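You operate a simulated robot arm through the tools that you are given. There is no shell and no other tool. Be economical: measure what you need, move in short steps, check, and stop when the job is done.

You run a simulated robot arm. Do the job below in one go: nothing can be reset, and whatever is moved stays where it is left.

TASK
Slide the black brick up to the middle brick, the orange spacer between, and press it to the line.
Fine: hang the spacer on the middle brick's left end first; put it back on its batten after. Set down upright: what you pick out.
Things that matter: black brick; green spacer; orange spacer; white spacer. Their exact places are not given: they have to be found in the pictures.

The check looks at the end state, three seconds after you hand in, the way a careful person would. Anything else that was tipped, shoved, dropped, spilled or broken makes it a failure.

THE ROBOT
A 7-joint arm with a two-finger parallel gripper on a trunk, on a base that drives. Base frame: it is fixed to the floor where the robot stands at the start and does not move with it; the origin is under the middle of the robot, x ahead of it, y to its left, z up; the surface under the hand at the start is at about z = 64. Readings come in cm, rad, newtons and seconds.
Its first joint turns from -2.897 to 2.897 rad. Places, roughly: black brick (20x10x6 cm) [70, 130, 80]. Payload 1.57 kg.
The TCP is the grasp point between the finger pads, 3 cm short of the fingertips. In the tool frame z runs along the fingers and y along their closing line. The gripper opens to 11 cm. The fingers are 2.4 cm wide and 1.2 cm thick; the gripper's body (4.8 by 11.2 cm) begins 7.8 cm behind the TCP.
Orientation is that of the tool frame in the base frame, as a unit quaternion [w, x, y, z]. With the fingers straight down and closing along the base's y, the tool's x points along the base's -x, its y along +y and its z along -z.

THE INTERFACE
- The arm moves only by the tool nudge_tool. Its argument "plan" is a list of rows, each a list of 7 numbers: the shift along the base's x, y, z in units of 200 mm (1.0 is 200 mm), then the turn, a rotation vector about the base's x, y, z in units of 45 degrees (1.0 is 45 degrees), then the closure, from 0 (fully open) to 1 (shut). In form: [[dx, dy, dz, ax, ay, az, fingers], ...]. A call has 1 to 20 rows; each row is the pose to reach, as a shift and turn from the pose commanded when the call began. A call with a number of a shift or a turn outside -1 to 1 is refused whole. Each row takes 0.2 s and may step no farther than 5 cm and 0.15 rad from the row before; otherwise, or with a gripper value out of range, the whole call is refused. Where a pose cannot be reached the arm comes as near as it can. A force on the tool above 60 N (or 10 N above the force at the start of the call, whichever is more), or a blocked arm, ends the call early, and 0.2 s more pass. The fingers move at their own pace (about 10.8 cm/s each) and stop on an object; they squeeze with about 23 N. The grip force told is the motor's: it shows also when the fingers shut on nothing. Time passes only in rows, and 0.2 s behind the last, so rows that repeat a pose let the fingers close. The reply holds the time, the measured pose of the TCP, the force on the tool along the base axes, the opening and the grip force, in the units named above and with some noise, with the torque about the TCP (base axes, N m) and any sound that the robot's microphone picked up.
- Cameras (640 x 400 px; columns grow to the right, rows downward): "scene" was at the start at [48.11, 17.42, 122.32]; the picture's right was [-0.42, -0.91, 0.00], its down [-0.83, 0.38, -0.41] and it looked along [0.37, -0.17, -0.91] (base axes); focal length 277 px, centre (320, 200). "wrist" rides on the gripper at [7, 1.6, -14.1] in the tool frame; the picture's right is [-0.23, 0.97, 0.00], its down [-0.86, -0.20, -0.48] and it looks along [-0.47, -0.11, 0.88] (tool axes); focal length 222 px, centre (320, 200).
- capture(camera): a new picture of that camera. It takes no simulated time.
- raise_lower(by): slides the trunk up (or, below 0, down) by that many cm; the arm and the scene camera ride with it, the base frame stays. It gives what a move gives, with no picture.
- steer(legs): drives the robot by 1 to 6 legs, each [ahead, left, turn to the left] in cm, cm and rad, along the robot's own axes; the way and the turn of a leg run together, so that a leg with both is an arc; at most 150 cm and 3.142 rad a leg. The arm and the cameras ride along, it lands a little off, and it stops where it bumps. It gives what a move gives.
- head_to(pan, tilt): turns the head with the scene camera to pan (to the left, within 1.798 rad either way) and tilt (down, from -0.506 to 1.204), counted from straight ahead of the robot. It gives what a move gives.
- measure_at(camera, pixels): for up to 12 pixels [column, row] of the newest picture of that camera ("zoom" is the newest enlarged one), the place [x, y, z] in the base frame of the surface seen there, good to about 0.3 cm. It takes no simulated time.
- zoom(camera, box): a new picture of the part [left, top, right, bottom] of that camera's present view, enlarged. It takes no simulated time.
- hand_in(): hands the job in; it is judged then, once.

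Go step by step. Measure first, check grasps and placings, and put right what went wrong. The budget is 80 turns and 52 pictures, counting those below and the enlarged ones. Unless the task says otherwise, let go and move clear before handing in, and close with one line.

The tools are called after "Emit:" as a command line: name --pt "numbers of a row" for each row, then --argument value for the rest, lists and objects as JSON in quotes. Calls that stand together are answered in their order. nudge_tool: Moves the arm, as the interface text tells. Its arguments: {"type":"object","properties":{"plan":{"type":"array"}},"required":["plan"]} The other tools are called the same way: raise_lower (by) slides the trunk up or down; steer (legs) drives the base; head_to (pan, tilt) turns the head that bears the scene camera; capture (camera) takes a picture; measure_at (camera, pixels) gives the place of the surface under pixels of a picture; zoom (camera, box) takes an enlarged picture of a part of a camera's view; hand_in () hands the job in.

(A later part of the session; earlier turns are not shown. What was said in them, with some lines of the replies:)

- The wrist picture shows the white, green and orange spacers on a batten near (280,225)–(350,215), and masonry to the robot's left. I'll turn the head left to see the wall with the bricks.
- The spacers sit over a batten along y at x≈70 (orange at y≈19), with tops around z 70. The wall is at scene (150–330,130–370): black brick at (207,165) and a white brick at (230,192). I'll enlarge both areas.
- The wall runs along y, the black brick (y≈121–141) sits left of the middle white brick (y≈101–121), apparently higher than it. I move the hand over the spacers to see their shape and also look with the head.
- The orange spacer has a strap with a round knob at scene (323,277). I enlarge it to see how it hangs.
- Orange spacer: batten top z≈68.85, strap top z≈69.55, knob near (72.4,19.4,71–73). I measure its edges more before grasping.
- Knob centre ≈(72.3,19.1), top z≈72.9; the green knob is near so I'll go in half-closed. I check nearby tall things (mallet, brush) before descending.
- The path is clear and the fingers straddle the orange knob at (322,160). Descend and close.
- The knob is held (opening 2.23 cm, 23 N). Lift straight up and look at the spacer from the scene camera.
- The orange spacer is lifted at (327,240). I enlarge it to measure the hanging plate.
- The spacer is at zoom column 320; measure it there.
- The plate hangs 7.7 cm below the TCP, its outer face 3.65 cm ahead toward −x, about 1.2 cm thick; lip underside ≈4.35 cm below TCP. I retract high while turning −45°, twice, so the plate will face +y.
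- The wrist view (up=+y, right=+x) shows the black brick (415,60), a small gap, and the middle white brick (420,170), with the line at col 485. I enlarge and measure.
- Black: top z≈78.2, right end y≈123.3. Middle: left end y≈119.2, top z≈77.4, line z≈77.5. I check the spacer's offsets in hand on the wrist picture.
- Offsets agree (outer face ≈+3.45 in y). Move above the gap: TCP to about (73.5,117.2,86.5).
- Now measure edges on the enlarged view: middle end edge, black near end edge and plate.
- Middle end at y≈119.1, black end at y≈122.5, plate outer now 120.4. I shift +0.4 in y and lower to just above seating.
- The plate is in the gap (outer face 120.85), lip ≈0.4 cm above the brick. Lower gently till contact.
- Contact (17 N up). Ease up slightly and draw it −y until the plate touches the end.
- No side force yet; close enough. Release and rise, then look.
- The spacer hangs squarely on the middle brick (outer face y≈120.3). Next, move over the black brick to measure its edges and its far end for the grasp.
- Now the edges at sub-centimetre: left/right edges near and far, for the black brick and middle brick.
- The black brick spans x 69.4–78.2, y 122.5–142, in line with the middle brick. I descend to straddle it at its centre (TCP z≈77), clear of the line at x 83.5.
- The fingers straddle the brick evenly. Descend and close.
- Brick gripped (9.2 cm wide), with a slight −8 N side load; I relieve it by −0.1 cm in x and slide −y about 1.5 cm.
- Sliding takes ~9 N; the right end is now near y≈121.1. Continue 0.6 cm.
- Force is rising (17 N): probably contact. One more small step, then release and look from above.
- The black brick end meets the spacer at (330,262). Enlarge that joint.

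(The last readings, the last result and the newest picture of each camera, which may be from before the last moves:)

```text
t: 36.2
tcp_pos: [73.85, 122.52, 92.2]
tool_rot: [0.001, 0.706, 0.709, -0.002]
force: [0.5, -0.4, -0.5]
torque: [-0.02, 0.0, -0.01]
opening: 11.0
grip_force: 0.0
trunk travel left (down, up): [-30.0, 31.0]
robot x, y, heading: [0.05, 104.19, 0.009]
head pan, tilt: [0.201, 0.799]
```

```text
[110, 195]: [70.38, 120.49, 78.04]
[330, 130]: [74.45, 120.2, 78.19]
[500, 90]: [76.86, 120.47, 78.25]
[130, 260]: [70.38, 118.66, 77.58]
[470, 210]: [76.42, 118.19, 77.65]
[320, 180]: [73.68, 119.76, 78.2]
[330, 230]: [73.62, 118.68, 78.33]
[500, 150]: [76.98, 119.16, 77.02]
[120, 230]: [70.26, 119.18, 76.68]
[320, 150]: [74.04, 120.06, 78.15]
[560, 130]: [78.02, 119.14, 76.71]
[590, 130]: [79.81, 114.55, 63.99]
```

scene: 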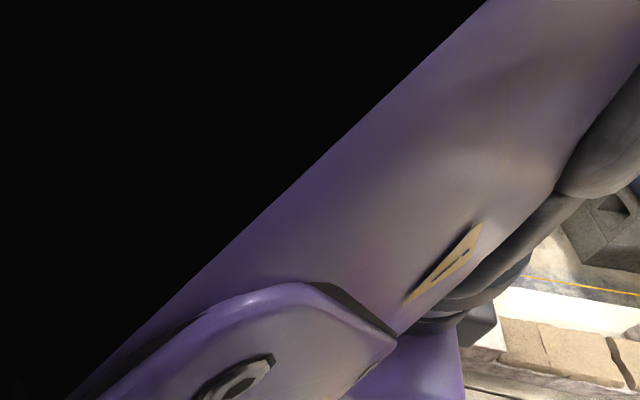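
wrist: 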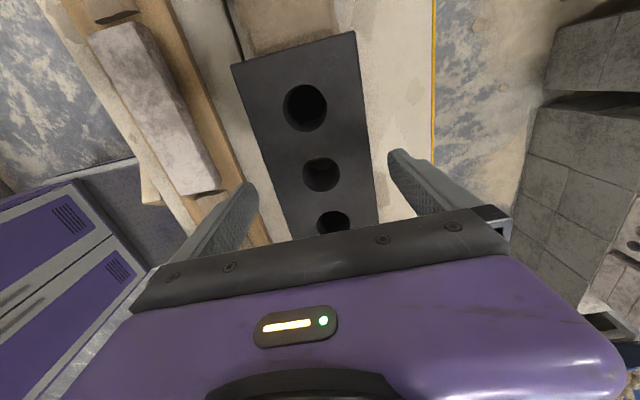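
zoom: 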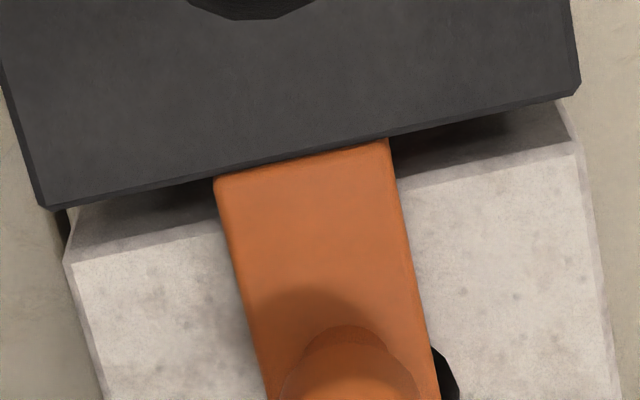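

The joint is tight on the spacer and the bricks are parallel and aligned. Now press: fingers 5 cm apart straddling the centre hole at (73.8,130.1), down to just above the top.

Emit:
nudge_tool --pt "0 0.19 0 0 0 0 0.55" --pt "0 0.38 0 0 0 0 0.55" --pt "0 0.38 -0.2 0 0 0 0.55" --pt "0 0.38 -0.4 0 0 0 0.55" --pt "0 0.38 -0.5 0 0 0 0.55" --pt "0 0.38 -0.5 0 0 0 0.55"

Emit:
capture --camera "wrist"

Emit:
measure_at --camera "wrist" --pixels '[[320, 140], [345, 45], [250, 70], [310, 110], [320, 180], [325, 190], [270, 130], [360, 130]]'

```text
t: 37.6
tcp_pos: [73.78, 130.56, 82.31]
tool_rot: [0.0, 0.706, 0.708, -0.001]
force: [-0.2, -0.3, 0.5]
torque: [0.01, -0.03, 0.0]
opening: 4.96
grip_force: 0.1
trunk travel left (down, up): [-30.0, 31.0]
robot x, y, heading: [-0.47, 104.08, -0.0]
head pan, tilt: [0.201, 0.799]
```

```text
23 pictures are left
```

wrist: 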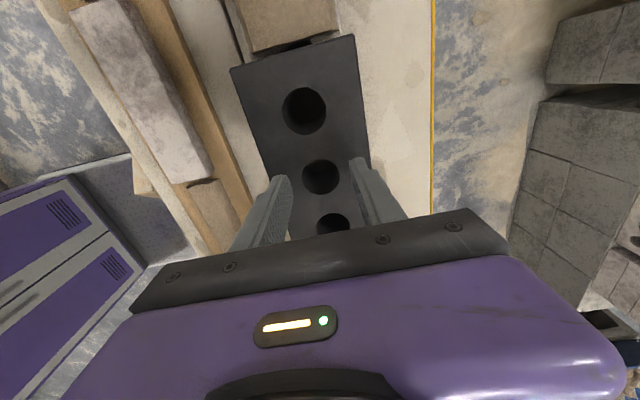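

```text
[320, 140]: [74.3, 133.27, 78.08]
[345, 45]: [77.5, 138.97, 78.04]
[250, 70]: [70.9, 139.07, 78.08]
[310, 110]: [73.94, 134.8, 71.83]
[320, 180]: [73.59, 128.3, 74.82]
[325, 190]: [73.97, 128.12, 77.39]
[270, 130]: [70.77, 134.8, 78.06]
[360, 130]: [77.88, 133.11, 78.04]
```

Top at z≈78.06, centre y≈130.1. Lower to first contact in small steps.

Emit:
nudge_tool --pt "0 -0.015 -0.03 0 0 0 0.55" --pt "0 -0.015 -0.055 0 0 0 0.55" --pt "0 -0.015 -0.065 0 0 0 0.55" --pt "0 -0.015 -0.065 0 0 0 0.55"

Emit:
nudge_tool --pt "0 0 -0.005 0 0 0 0.55" --pt "0 0 -0.01 0 0 0 0.55" --pt "0 0 -0.01 0 0 0 0.55"

```text
t: 38.6
tcp_pos: [73.78, 130.11, 81.12]
tool_rot: [0.0, 0.706, 0.708, -0.001]
force: [-0.2, 0.0, 1.6]
torque: [-0.01, 0.04, 0.03]
opening: 4.96
grip_force: 0.1
trunk travel left (down, up): [-30.0, 31.0]
robot x, y, heading: [-0.03, 104.31, 0.003]
head pan, tilt: [0.201, 0.799]
```

```text
t: 39.4
tcp_pos: [73.77, 130.06, 81.05]
tool_rot: [0.001, 0.706, 0.708, 0.001]
force: [2.1, 0.4, 14.9]
torque: [-0.1, 0.39, -0.1]
opening: 4.79
grip_force: 0.1
trunk travel left (down, up): [-30.0, 31.0]
robot x, y, heading: [-0.54, 104.16, -0.003]
head pan, tilt: [0.201, 0.799]
```

Contact at TCP z≈81.08 (top 78.08). Keep pressing in 0.2 cm steps toward TCP 80.45.

Emit:
nudge_tool --pt "0 0 -0.005 0 0 0 0.55" --pt "0 0 -0.01 0 0 0 0.55" --pt "0 0 -0.01 0 0 0 0.55"

Emit:
nudge_tool --pt "0 0 -0.005 0 0 0 0.55" --pt "0 0 -0.01 0 0 0 0.55" --pt "0 0 -0.01 0 0 0 0.55"

```text
t: 40.2
tcp_pos: [73.8, 130.09, 80.77]
tool_rot: [0.0, 0.707, 0.708, 0.001]
force: [0.9, 4.4, 18.8]
torque: [-0.02, 0.32, -0.18]
opening: 4.91
grip_force: 0.1
trunk travel left (down, up): [-30.0, 31.0]
robot x, y, heading: [-0.33, 104.37, 0.006]
head pan, tilt: [0.201, 0.799]
```

```text
t: 41.0
tcp_pos: [73.84, 130.08, 80.49]
tool_rot: [-0.001, 0.706, 0.708, 0.001]
force: [1.8, 7.3, 21.3]
torque: [0.12, 0.36, -0.22]
opening: 4.91
grip_force: 0.1
trunk travel left (down, up): [-30.0, 31.0]
robot x, y, heading: [-0.34, 104.21, 0.007]
head pan, tilt: [0.201, 0.799]
```

It sank about 0.55 cm; top should be ≈77.5. Lift off and measure the tops against the middle brick and the line.

Emit:
nudge_tool --pt "0 0 0.1 0 0 0 0.55" --pt "0 0 0.35 0 0 0 0.55" --pt "0 -0.2 0.55 0 0 0 0.4" --pt "0 -0.4 0.55 0 0 0 0.2" --pt "0 -0.4 0.55 0 0 0 0.0"

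Emit:
capture --camera "wrist"

Emit:
measure_at --camera "wrist" --pixels '[[280, 60], [360, 60], [285, 90], [365, 90], [290, 125], [365, 125], [305, 145], [360, 150], [305, 180], [365, 180], [412, 100], [375, 20]]'

```text
refused: row 3 steps farther than a row can; nothing moved
```

```text
22 pictures are left
```

wrist: 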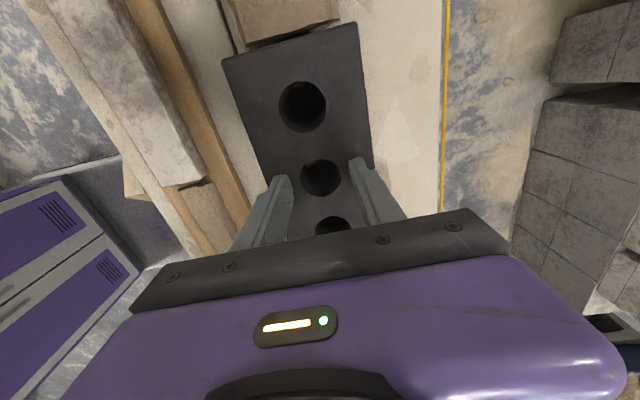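

```text
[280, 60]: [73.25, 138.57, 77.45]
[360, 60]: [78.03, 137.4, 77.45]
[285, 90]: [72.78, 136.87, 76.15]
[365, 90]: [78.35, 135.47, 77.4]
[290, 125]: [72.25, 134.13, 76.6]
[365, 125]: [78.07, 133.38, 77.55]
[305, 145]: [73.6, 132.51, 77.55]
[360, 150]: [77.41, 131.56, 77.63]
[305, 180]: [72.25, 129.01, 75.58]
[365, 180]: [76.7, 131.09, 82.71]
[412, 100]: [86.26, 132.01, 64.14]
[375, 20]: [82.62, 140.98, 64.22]
```

That row was too long; redo the lift with shorter steps. The black top now reads ≈77.5.

Emit:
nudge_tool --pt "0 0 0.1 0 0 0 0.55" --pt "0 0 0.3 0 0 0 0.55" --pt "0 -0.1 0.5 0 0 0 0.4" --pt "0 -0.25 0.6 0 0 0 0.2" --pt "0 -0.4 0.65 0 0 0 0.0" --pt "0 -0.4 0.65 0 0 0 0.0"

Emit:
capture --camera "wrist"

Emit:
measure_at --camera "wrist" --pixels '[[285, 60], [350, 60], [290, 90], [360, 80], [295, 120], [360, 120], [300, 140], [360, 140], [305, 180], [365, 180], [300, 175], [360, 175]]'

```text
t: 42.4
tcp_pos: [73.72, 122.09, 93.3]
tool_rot: [0.002, 0.706, 0.709, -0.003]
force: [-0.1, 0.3, 0.4]
torque: [-0.01, 0.02, -0.01]
opening: 10.99
grip_force: 0.0
trunk travel left (down, up): [-30.0, 31.0]
robot x, y, heading: [-0.37, 103.92, 0.007]
head pan, tilt: [0.201, 0.799]
```

```text
21 pictures are left
```

wrist: 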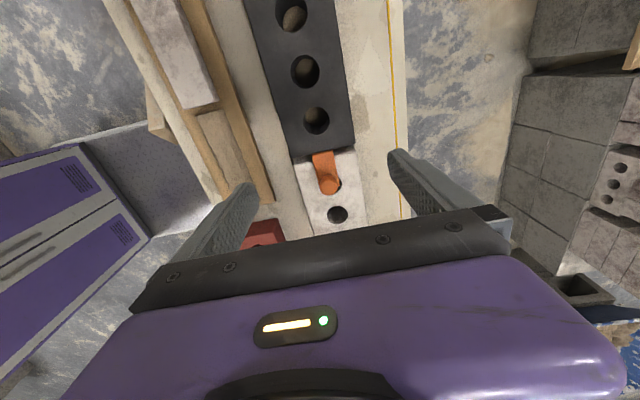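

```text
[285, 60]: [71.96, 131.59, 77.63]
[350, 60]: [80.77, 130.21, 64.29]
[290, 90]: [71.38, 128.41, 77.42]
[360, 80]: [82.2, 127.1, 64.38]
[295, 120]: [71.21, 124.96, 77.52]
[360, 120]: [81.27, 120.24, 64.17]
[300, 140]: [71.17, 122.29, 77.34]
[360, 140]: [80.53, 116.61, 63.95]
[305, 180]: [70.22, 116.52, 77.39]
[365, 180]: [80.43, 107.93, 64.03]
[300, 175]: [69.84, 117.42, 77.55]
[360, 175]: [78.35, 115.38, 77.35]
```

Sample more points to compare black's top with the middle's top and with the line.

Emit:
measure_at --camera "wrist" --pixels '[[265, 20], [270, 45], [275, 70], [320, 30], [328, 60], [335, 85], [335, 135], [300, 145], [390, 60], [393, 30], [395, 90], [398, 130]]'

Emit:
measure_at --camera "wrist" --pixels '[[305, 170], [308, 190], [312, 205], [316, 220], [345, 165], [348, 180], [352, 195], [355, 210], [330, 202], [300, 130], [310, 140], [345, 130]]'

```text
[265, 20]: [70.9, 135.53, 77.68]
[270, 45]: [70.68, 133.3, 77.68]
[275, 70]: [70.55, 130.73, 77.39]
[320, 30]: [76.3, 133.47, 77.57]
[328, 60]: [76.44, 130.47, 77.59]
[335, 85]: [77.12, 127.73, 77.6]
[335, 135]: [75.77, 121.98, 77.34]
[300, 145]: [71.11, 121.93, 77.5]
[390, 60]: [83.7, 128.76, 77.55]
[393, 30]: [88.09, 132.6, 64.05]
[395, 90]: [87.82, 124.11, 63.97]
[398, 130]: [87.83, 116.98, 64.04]
```

```text
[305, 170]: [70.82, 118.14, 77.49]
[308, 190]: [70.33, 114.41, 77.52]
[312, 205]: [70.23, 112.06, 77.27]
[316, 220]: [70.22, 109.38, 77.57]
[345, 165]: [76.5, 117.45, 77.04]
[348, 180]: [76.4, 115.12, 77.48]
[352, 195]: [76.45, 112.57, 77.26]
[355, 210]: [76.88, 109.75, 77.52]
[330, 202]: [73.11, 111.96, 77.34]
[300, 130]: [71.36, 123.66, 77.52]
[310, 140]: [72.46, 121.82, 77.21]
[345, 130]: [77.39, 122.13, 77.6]
```

Near end ≈77.43, far part ≈77.59, middle ≈77.43, line ≈77.5 — maybe a slight high at the far end. Move over the far end and sample it.

Emit:
nudge_tool --pt "0 0.2 0 0 0 0 0" --pt "0 0.4 0 0 0 0 0" --pt "0 0.6 0 0 0 0 0" --pt "0 0.7 0 0 0 0 0" --pt "0 0.7 0 0 0 0 0"

Emit:
capture --camera "wrist"

Emit:
measure_at --camera "wrist" --pixels '[[275, 100], [278, 110], [282, 125], [325, 100], [330, 115], [300, 95], [290, 180], [295, 200], [345, 180], [350, 200], [320, 200], [340, 195]]'

Emit:
measure_at --camera "wrist" --pixels '[[276, 105], [285, 105], [326, 105], [335, 110], [280, 118], [332, 122], [293, 190], [298, 210], [348, 190], [352, 210], [318, 205], [330, 210]]'

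```text
t: 43.6
tcp_pos: [73.76, 135.82, 93.22]
tool_rot: [0.003, 0.707, 0.707, -0.004]
force: [0.2, 0.1, 0.1]
torque: [-0.01, 0.03, 0.0]
opening: 10.98
grip_force: 0.1
trunk travel left (down, up): [-30.0, 31.0]
robot x, y, heading: [0.06, 104.24, 0.002]
head pan, tilt: [0.201, 0.799]
```

```text
20 pictures are left
```

wrist: 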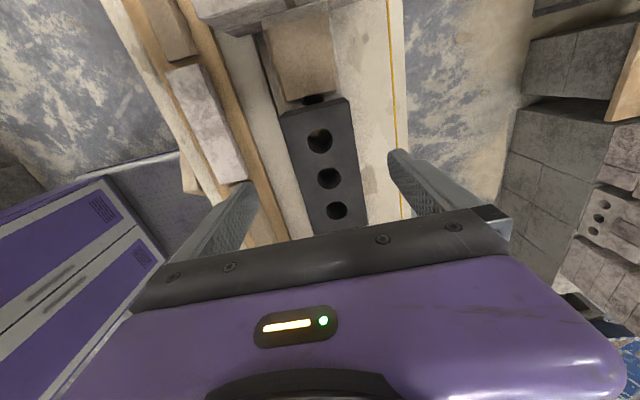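

```text
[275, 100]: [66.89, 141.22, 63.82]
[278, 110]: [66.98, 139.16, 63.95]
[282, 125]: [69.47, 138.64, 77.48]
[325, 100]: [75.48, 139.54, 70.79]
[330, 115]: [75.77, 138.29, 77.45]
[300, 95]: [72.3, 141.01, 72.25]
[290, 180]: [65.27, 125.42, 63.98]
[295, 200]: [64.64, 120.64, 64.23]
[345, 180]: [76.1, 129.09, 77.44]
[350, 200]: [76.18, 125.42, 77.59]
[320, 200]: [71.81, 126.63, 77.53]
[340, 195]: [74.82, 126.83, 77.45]
```

```text
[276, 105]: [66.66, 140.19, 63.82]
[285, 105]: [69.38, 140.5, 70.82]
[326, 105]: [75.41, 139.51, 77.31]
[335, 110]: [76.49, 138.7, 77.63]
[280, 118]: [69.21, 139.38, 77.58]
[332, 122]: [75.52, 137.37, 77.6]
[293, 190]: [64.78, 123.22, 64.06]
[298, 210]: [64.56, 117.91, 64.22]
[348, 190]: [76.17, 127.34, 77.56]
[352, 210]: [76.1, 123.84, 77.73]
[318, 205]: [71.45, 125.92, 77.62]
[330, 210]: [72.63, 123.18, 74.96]
```

Near ≈77.56, far ≈77.51: level, at the line (77.5) within the reading error. Now go back for the spacer with fingers half open.

Emit:
nudge_tool --pt "0 -0.2 0 0 0 0 0.55" --pt "0 -0.4 0 0 0 0 0.55" --pt "0 -0.6 0 0 0 0 0.55" --pt "0 -0.8 0 0 0 0 0.55" --pt "0 -0.94 -0.1 0 0 0 0.55" --pt "0 -0.94 -0.3 0 0 0 0.55" --pt "0 -0.94 -0.3 0 0 0 0.55"

Emit:
zoom --camera "wrist" --box '[220, 60, 420, 220]'

Emit:
measure_at --camera "zoom" --pixels '[[320, 250], [320, 270], [320, 290], [300, 200], [320, 230], [330, 280]]'

```text
t: 45.2
tcp_pos: [73.97, 117.14, 87.49]
tool_rot: [-0.001, 0.706, 0.708, 0.001]
force: [0.2, -1.3, 0.6]
torque: [0.04, -0.03, -0.01]
opening: 4.92
grip_force: 0.0
trunk travel left (down, up): [-30.0, 31.0]
robot x, y, heading: [-0.15, 104.08, 0.002]
head pan, tilt: [0.201, 0.799]
```

```text
2.50 times, centred on (320, 140) of wrist
```

zoom: 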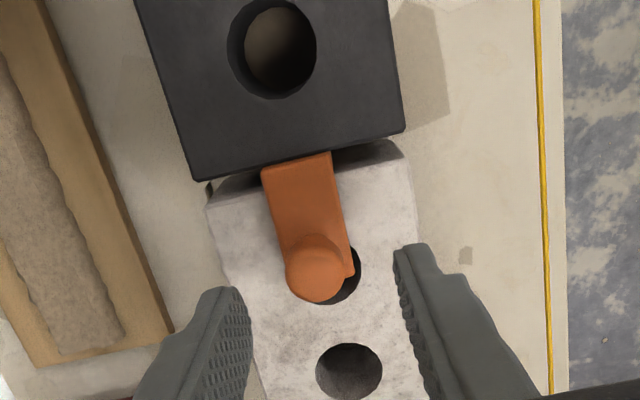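

```text
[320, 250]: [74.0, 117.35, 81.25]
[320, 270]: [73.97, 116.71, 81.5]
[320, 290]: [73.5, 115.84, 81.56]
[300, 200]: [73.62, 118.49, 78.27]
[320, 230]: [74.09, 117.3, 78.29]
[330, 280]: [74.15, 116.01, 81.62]
```

The knob is at about (73.7,116.75), top z≈81.6. Descend around it and close.

Emit:
nudge_tool --pt "-0.008 -0.014 -0.1 0 0 0 0.55" --pt "-0.008 -0.014 -0.2 0 0 0 0.55" --pt "-0.008 -0.014 -0.285 0 0 0 0.55" --pt "-0.008 -0.014 -0.285 0 0 0 0.55" --pt "-0.008 -0.014 -0.285 0 0 0 0.8" --pt "-0.008 -0.014 -0.285 0 0 0 1" --pt "-0.008 -0.014 -0.285 0 0 0 1"

```text
t: 46.8
tcp_pos: [73.65, 116.98, 81.84]
tool_rot: [0.001, 0.706, 0.708, 0.0]
force: [-0.4, 1.9, -1.0]
torque: [0.05, -0.01, -0.01]
opening: 2.25
grip_force: 23.2
trunk travel left (down, up): [-30.0, 31.0]
robot x, y, heading: [-0.15, 104.54, 0.003]
head pan, tilt: [0.201, 0.799]
```

Held. Draw it straight up slowly.

Emit:
nudge_tool --pt "0 0 0.02 0 0 0 1" --pt "0 0 0.06 0 0 0 1" --pt "0 0 0.14 0 0 0 1" --pt "0 0 0.25 0 0 0 1" --pt "0 0 0.4 0 0 0 1" --pt "0 0 0.6 0 0 0 1" --pt "0 0 0.8 0 0 0 1" --pt "0 0 0.9 0 0 0 1"

Emit:
capture --camera "wrist"

Emit:
zoom --camera "wrist" --box '[260, 100, 380, 200]'

Emit:
measure_at --camera "wrist" --pixels '[[315, 130], [313, 122], [316, 150], [300, 155], [320, 182], [290, 110], [295, 85], [320, 80], [350, 130], [345, 118], [345, 160], [312, 110]]'

```text
t: 48.6
tcp_pos: [73.44, 117.13, 99.77]
tool_rot: [0.003, 0.704, 0.71, -0.005]
force: [-0.6, -0.6, -0.8]
torque: [-0.03, -0.02, -0.01]
opening: 2.24
grip_force: 22.9
trunk travel left (down, up): [-30.0, 31.0]
robot x, y, heading: [-0.23, 104.41, 0.001]
head pan, tilt: [0.201, 0.799]
```

```text
18 pictures are left
```

wrist: 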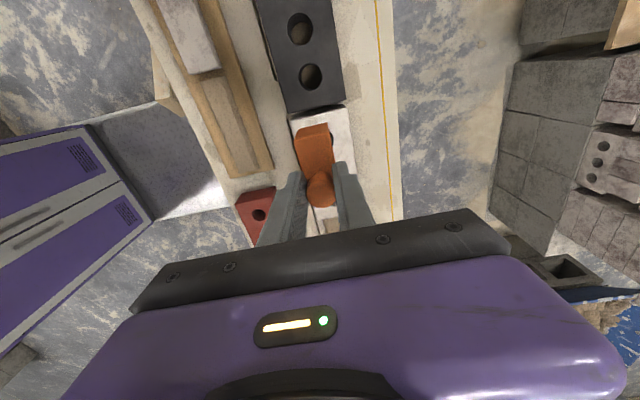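

```text
4.00 times, centred on (320, 150) of wrist
```

zoom: 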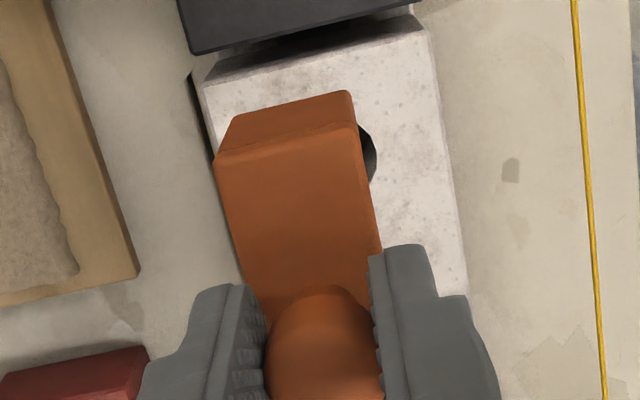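

```text
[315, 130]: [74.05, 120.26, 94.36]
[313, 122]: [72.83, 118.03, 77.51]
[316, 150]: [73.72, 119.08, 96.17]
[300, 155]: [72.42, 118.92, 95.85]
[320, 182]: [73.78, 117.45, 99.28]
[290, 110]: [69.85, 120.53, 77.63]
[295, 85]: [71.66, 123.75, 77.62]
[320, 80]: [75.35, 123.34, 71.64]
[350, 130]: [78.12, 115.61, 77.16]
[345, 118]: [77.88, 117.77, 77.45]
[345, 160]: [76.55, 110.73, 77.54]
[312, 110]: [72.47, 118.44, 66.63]
```

The spacer is out and the joint stays open and even. Retract, turn back +90°, and drive back right.

Emit:
nudge_tool --pt "-0.2 0 0.02 0 0 0 1" --pt "-0.4 0 0.02 0 0 0.1 1" --pt "-0.6 0 0.02 0 0 0.27 1" --pt "-0.75 0 0.02 0 0 0.44 1" --pt "-0.75 0 0.02 0 0 0.61 1" --pt "-0.75 0 0.02 0 0 0.78 1" --pt "-0.75 0 0.02 0 0 0.95 1" --pt "-0.75 0 0.02 0 0 1 1"

Emit:
nudge_tool --pt "0 0 0 0 0 0.16 1" --pt "0 0 0 0 0 0.33 1" --pt "0 0 0 0 0 0.5 1" --pt "0 0 0 0 0 0.67 1" --pt "0 0 0 0 0 0.84 1" --pt "0 0 0 0 0 1 1" --pt "0 0 0 0 0 1 1"

Emit:
steer --legs '[[0, -103, 0]]'

Emit:
head_to --pan 0.0 --tilt 0.9

```text
t: 50.4
tcp_pos: [58.74, 116.79, 100.04]
tool_rot: [0.001, 0.38, 0.925, -0.009]
force: [-0.1, 0.6, -0.7]
torque: [-0.01, 0.03, 0.03]
opening: 2.25
grip_force: 22.7
trunk travel left (down, up): [-30.0, 31.0]
robot x, y, heading: [-0.15, 104.23, -0.0]
head pan, tilt: [0.201, 0.799]
```

```text
t: 52.0
tcp_pos: [58.66, 116.79, 99.96]
tool_rot: [-0.001, -0.002, 1.0, -0.009]
force: [0.1, 0.5, -0.5]
torque: [0.03, 0.0, 0.01]
opening: 2.25
grip_force: 23.0
trunk travel left (down, up): [-30.0, 31.0]
robot x, y, heading: [0.08, 104.37, 0.006]
head pan, tilt: [0.201, 0.799]
```

```text
t: 57.3
tcp_pos: [59.21, 13.78, 99.82]
tool_rot: [-0.002, -0.008, 1.0, -0.008]
force: [-0.2, 0.2, -1.1]
torque: [0.01, 0.01, -0.03]
opening: 2.25
grip_force: 23.2
trunk travel left (down, up): [-30.0, 31.0]
robot x, y, heading: [0.84, 0.49, 0.014]
head pan, tilt: [0.201, 0.799]
```

```text
t: 58.1
tcp_pos: [59.22, 13.74, 99.77]
tool_rot: [-0.001, -0.008, 1.0, -0.009]
force: [0.0, -0.5, -0.8]
torque: [0.02, 0.0, -0.02]
opening: 2.28
grip_force: 23.0
trunk travel left (down, up): [-30.0, 31.0]
robot x, y, heading: [0.83, 0.56, 0.013]
head pan, tilt: [0.0, 0.901]
```

Back near the batten with a tiny tilt/yaw (≈0.016 rad), which I correct while moving above the old spot (72.25,19.1,88).

Emit:
nudge_tool --pt "0.18 0.07 0 0.02 0 -0.02 1" --pt "0.36 0.14 0 0.02 0 -0.02 1" --pt "0.54 0.21 0 0.02 0 -0.02 1" --pt "0.652 0.267 -0.1 0.02 0 -0.02 1" --pt "0.652 0.267 -0.3 0.02 0 -0.02 1" --pt "0.652 0.267 -0.5 0.02 0 -0.02 1" --pt "0.652 0.267 -0.6 0.02 0 -0.02 1" --pt "0.652 0.267 -0.6 0.02 0 -0.02 1"

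Emit:
zoom --camera "wrist" --box '[200, 60, 440, 220]'

Emit:
measure_at --camera "zoom" --pixels '[[305, 170], [303, 185], [310, 220], [290, 200], [330, 190], [260, 230], [380, 200], [350, 190], [270, 160], [200, 200]]'

Emit:
capture --camera "scene"

```text
t: 59.9
tcp_pos: [72.31, 19.16, 88.0]
tool_rot: [-0.003, 0.0, 1.0, -0.001]
force: [-1.2, 0.7, -0.2]
torque: [-0.01, -0.02, -0.01]
opening: 2.26
grip_force: 23.2
trunk travel left (down, up): [-30.0, 31.0]
robot x, y, heading: [0.64, 0.49, 0.016]
head pan, tilt: [0.0, 0.901]
```

```text
2.50 times, centred on (320, 140) of wrist
```

zoom: 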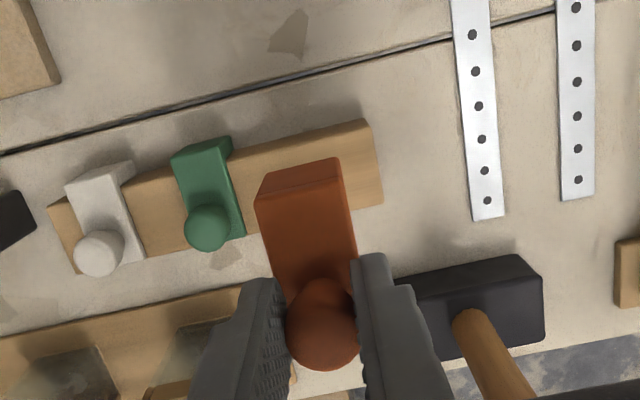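

```text
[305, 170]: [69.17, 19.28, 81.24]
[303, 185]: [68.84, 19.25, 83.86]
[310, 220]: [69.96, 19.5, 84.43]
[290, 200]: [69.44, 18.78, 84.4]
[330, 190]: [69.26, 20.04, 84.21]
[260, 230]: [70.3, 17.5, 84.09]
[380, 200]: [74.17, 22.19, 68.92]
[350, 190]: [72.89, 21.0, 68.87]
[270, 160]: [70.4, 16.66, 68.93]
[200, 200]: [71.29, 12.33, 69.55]
```

```text
15 pictures are left
```

scene: 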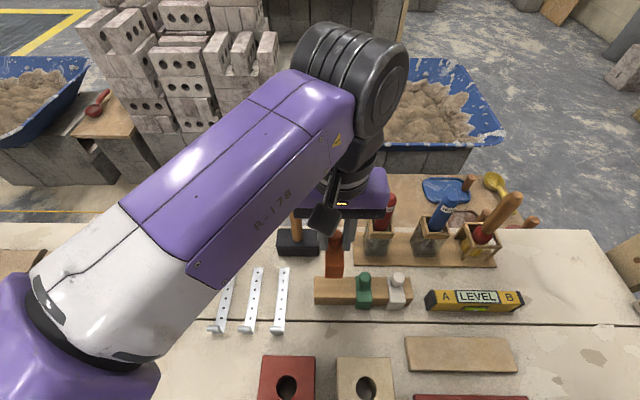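

The spacer's plate face reads x≈69.0 at TCP 72.3. Check the batten's front edge precisely in this same view to set clearance.

Emit:
zoom --camera "scene" --box '[300, 220, 420, 320]'

Emit:
measure_at --camera "zoom" --pixels '[[110, 300], [110, 310], [110, 318], [110, 330], [110, 345], [220, 300], [220, 318], [220, 335], [180, 210], [180, 222], [180, 240], [180, 260]]'

```text
4.00 times, centred on (360, 270) of scene
```

zoom: 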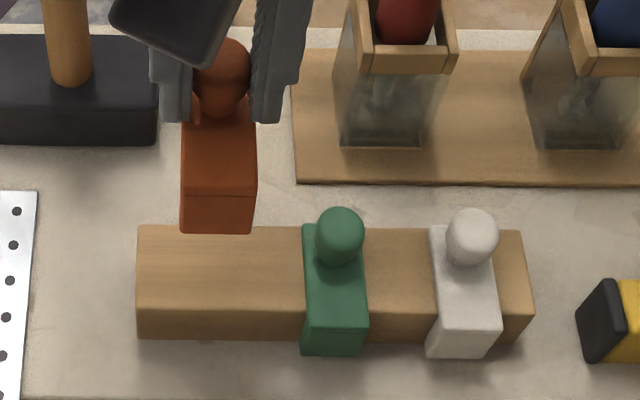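

```text
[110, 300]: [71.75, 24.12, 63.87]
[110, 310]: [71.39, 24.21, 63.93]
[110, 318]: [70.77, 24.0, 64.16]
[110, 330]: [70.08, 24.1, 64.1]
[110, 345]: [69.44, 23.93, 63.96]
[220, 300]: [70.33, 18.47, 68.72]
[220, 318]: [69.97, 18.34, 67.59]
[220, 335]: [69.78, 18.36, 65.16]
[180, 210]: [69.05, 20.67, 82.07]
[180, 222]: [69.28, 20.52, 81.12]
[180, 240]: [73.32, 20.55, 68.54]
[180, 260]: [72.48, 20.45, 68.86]
```

Batten front is x≈69.85, so the plate outer must be ≤68.6; I shift −0.8 in x and descend to just above seating.

Emit:
nudge_tool --pt "-0.04 0 0 0 0 0 1" --pt "-0.04 0 -0.2 0 0 0 1" --pt "-0.04 0 -0.4 0 0 0 1" --pt "-0.04 0 -0.5 0 0 0 1" --pt "-0.04 0 -0.6 0 0 0 1" --pt "-0.04 0 -0.65 0 0 0 1" --pt "-0.04 0 -0.65 0 0 0 1"

Emit:
zoom --camera "wrist" --box '[200, 60, 440, 220]'

Emit:
zoom --camera "scene" --box '[300, 220, 420, 320]'

```text
t: 61.5
tcp_pos: [71.39, 19.15, 74.7]
tool_rot: [-0.002, 0.0, 1.0, 0.0]
force: [0.2, -0.3, -0.8]
torque: [0.02, -0.01, -0.02]
opening: 2.25
grip_force: 22.8
trunk travel left (down, up): [-30.0, 31.0]
robot x, y, heading: [0.73, 0.59, 0.014]
head pan, tilt: [0.0, 0.901]
```

```text
2.50 times, centred on (320, 140) of wrist
```

zoom: 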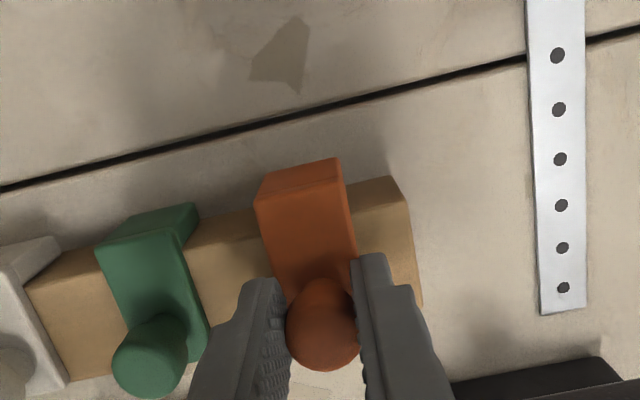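

```text
4.00 times, centred on (360, 270) of scene
```

zoom: 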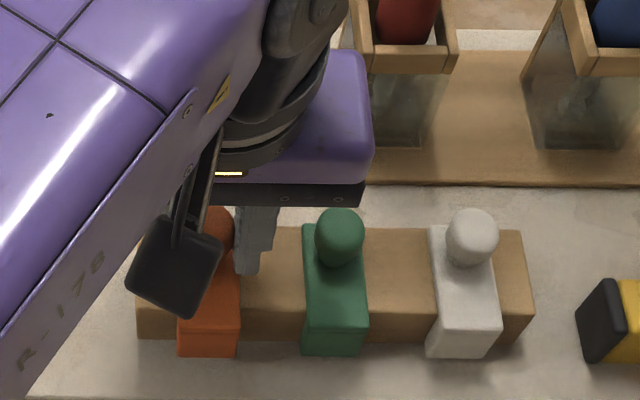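

The plate is in front of the batten with no contact force. Lower to seat.

Emit:
nudge_tool --pt "0 0 -0.03 0 0 0 1" --pt "0 0 -0.055 0 0 0 1" --pt "0 0 -0.06 0 0 0 1" --pt "0 0 -0.06 0 0 0 1"

Emit:
nudge_tool --pt "0 0 -0.005 0 0 0 1" --pt "0 0 -0.01 0 0 0 1" --pt "0 0 -0.01 0 0 0 1"

```text
t: 62.5
tcp_pos: [71.41, 19.23, 73.59]
tool_rot: [-0.003, 0.0, 1.0, -0.001]
force: [0.0, -1.1, -0.7]
torque: [0.01, 0.03, 0.01]
opening: 2.23
grip_force: 23.4
trunk travel left (down, up): [-30.0, 31.0]
robot x, y, heading: [1.06, 0.4, 0.017]
head pan, tilt: [0.0, 0.901]
```

```text
t: 63.3
tcp_pos: [71.43, 19.1, 73.36]
tool_rot: [-0.002, 0.0, 1.0, 0.0]
force: [-0.2, 0.1, -0.3]
torque: [-0.01, 0.0, 0.0]
opening: 2.25
grip_force: 23.0
trunk travel left (down, up): [-30.0, 31.0]
robot x, y, heading: [1.16, 0.3, 0.014]
head pan, tilt: [0.0, 0.901]
```

Emit:
nudge_tool --pt "0 0 -0.004 0 0 0 1" --pt "0 0 -0.008 0 0 0 1" --pt "0 0 -0.008 0 0 0 1"

```text
t: 64.1
tcp_pos: [71.53, 19.03, 73.35]
tool_rot: [-0.001, 0.0, 1.0, -0.001]
force: [0.0, -0.1, -0.5]
torque: [0.01, 0.01, 0.0]
opening: 2.26
grip_force: 22.7
trunk travel left (down, up): [-30.0, 31.0]
robot x, y, heading: [0.69, 0.1, 0.018]
head pan, tilt: [0.0, 0.901]
```

Emit:
nudge_tool --pt "0 0 -0.005 0 0 0 1" --pt "0 0 -0.01 0 0 0 1" --pt "0 0 -0.01 0 0 0 1"

```text
t: 64.9
tcp_pos: [71.47, 19.13, 73.15]
tool_rot: [-0.001, 0.0, 1.0, -0.001]
force: [-0.4, -0.4, 4.5]
torque: [0.01, 0.0, -0.02]
opening: 2.27
grip_force: 23.2
trunk travel left (down, up): [-30.0, 31.0]
robot x, y, heading: [0.93, 0.32, 0.014]
head pan, tilt: [0.0, 0.901]
```

Seated (4.5 N). Slide +x 0.35 cm to bring the plate near the batten.

Emit:
nudge_tool --pt "0.006 0 0 0 0 0 1" --pt "0.012 0 0 0 0 0 1" --pt "0.018 0 0 0 0 0 1" --pt "0.018 0 0 0 0 0 1"

```text
t: 65.9
tcp_pos: [71.9, 19.1, 73.09]
tool_rot: [-0.001, 0.0, 1.0, 0.0]
force: [-5.3, 1.5, 14.9]
torque: [0.04, 0.12, 0.01]
opening: 2.25
grip_force: 23.4
trunk travel left (down, up): [-30.0, 31.0]
robot x, y, heading: [0.17, 0.67, 0.015]
head pan, tilt: [0.0, 0.901]
```

Touching. Ease off, release to half-open, and rise.

Emit:
nudge_tool --pt "-0.002 0 0.006 0 0 0 1" --pt "-0.002 0 0.006 0 0 0 0.75" --pt "-0.002 0 0.006 0 0 0 0.55" --pt "-0.002 0 0.006 0 0 0 0.55" --pt "0 0 0.1 0 0 0 0.55" --pt "0 0 0.3 0 0 0 0.55" --pt "0 0 0.5 0 0 0 0.55" --pt "0 0 0.7 0 0 0 0.55" --pt "-0.2 0 0.8 0 0 0 0.55" --pt "-0.4 0 0.9 0 0 0 0.55" --pt "-0.6 0 1 0 0 0 0.55"

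Emit:
capture --camera "scene"

Emit:
zoom --camera "wrist" --box '[200, 120, 440, 260]'

```text
t: 68.3
tcp_pos: [59.8, 18.87, 93.34]
tool_rot: [-0.001, 0.0, 1.0, -0.001]
force: [0.4, 0.2, 0.0]
torque: [0.04, -0.01, 0.02]
opening: 4.95
grip_force: 0.1
trunk travel left (down, up): [-30.0, 31.0]
robot x, y, heading: [0.74, 0.27, 0.019]
head pan, tilt: [0.0, 0.901]
```

```text
11 pictures are left
```

scene: 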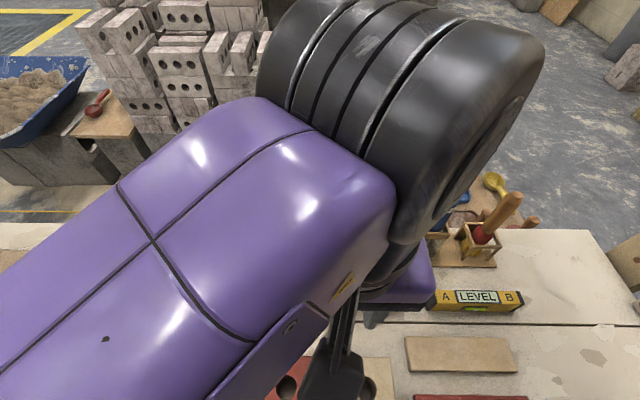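

```text
2.67 times, centred on (320, 190) of wrist
```

zoom: 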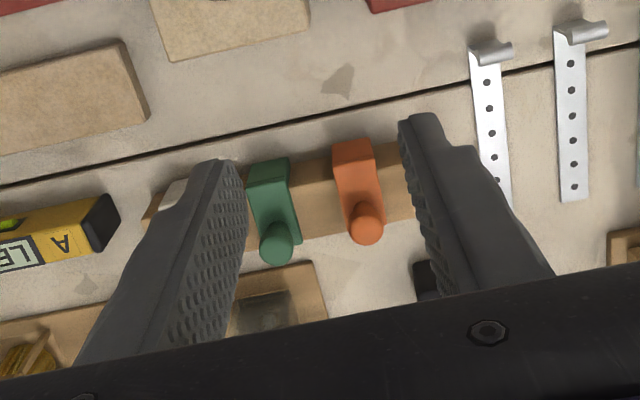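

The orange spacer sits back on the batten upright beside the green one. A last look at the wall.

Emit:
head_to --pan 0.95 --tilt 0.55

Emit:
capture --camera "scene"

Emit:
zoom --camera "scene" --box '[130, 110, 330, 235]'

```text
t: 69.5
tcp_pos: [59.99, 18.89, 93.27]
tool_rot: [-0.002, 0.0, 1.0, 0.0]
force: [0.4, -0.3, 0.5]
torque: [-0.03, 0.0, 0.04]
opening: 4.97
grip_force: 0.1
trunk travel left (down, up): [-30.0, 31.0]
robot x, y, heading: [0.78, 0.58, 0.016]
head pan, tilt: [0.949, 0.55]
```

```text
9 pictures are left
```

scene: 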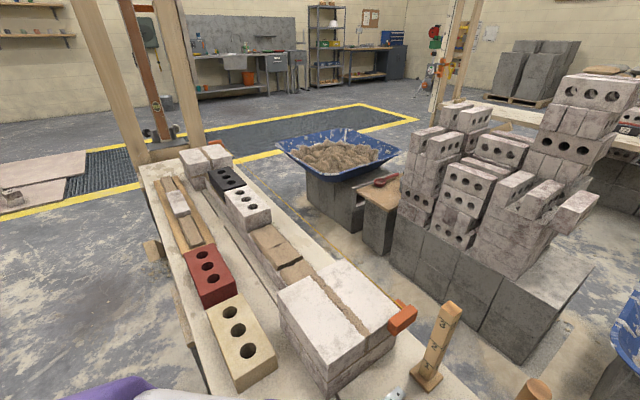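

```text
3.20 times, centred on (230, 172) of scene
```

zoom: 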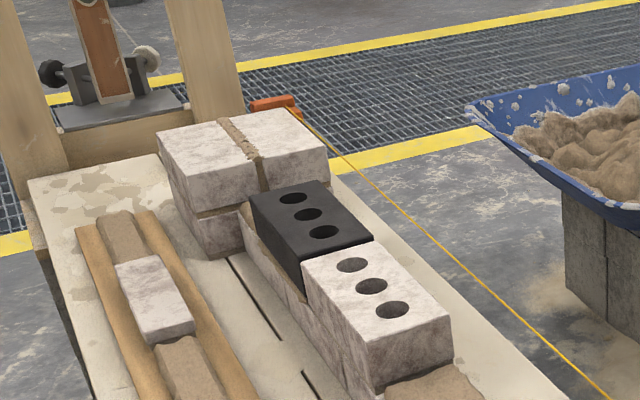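

Black and middle bricks are level and in line with an even joint, nothing else was disturbed, and the hand is clear. Handing in.

Emit:
hand_in

```text
The job is handed in.
```

The black brick now sits up to the middle brick with the joint set by the orange spacer. It is pressed to the line, its top reading about 77.5 cm against the line's 77.5 cm. The spacer is back on its batten, upright.
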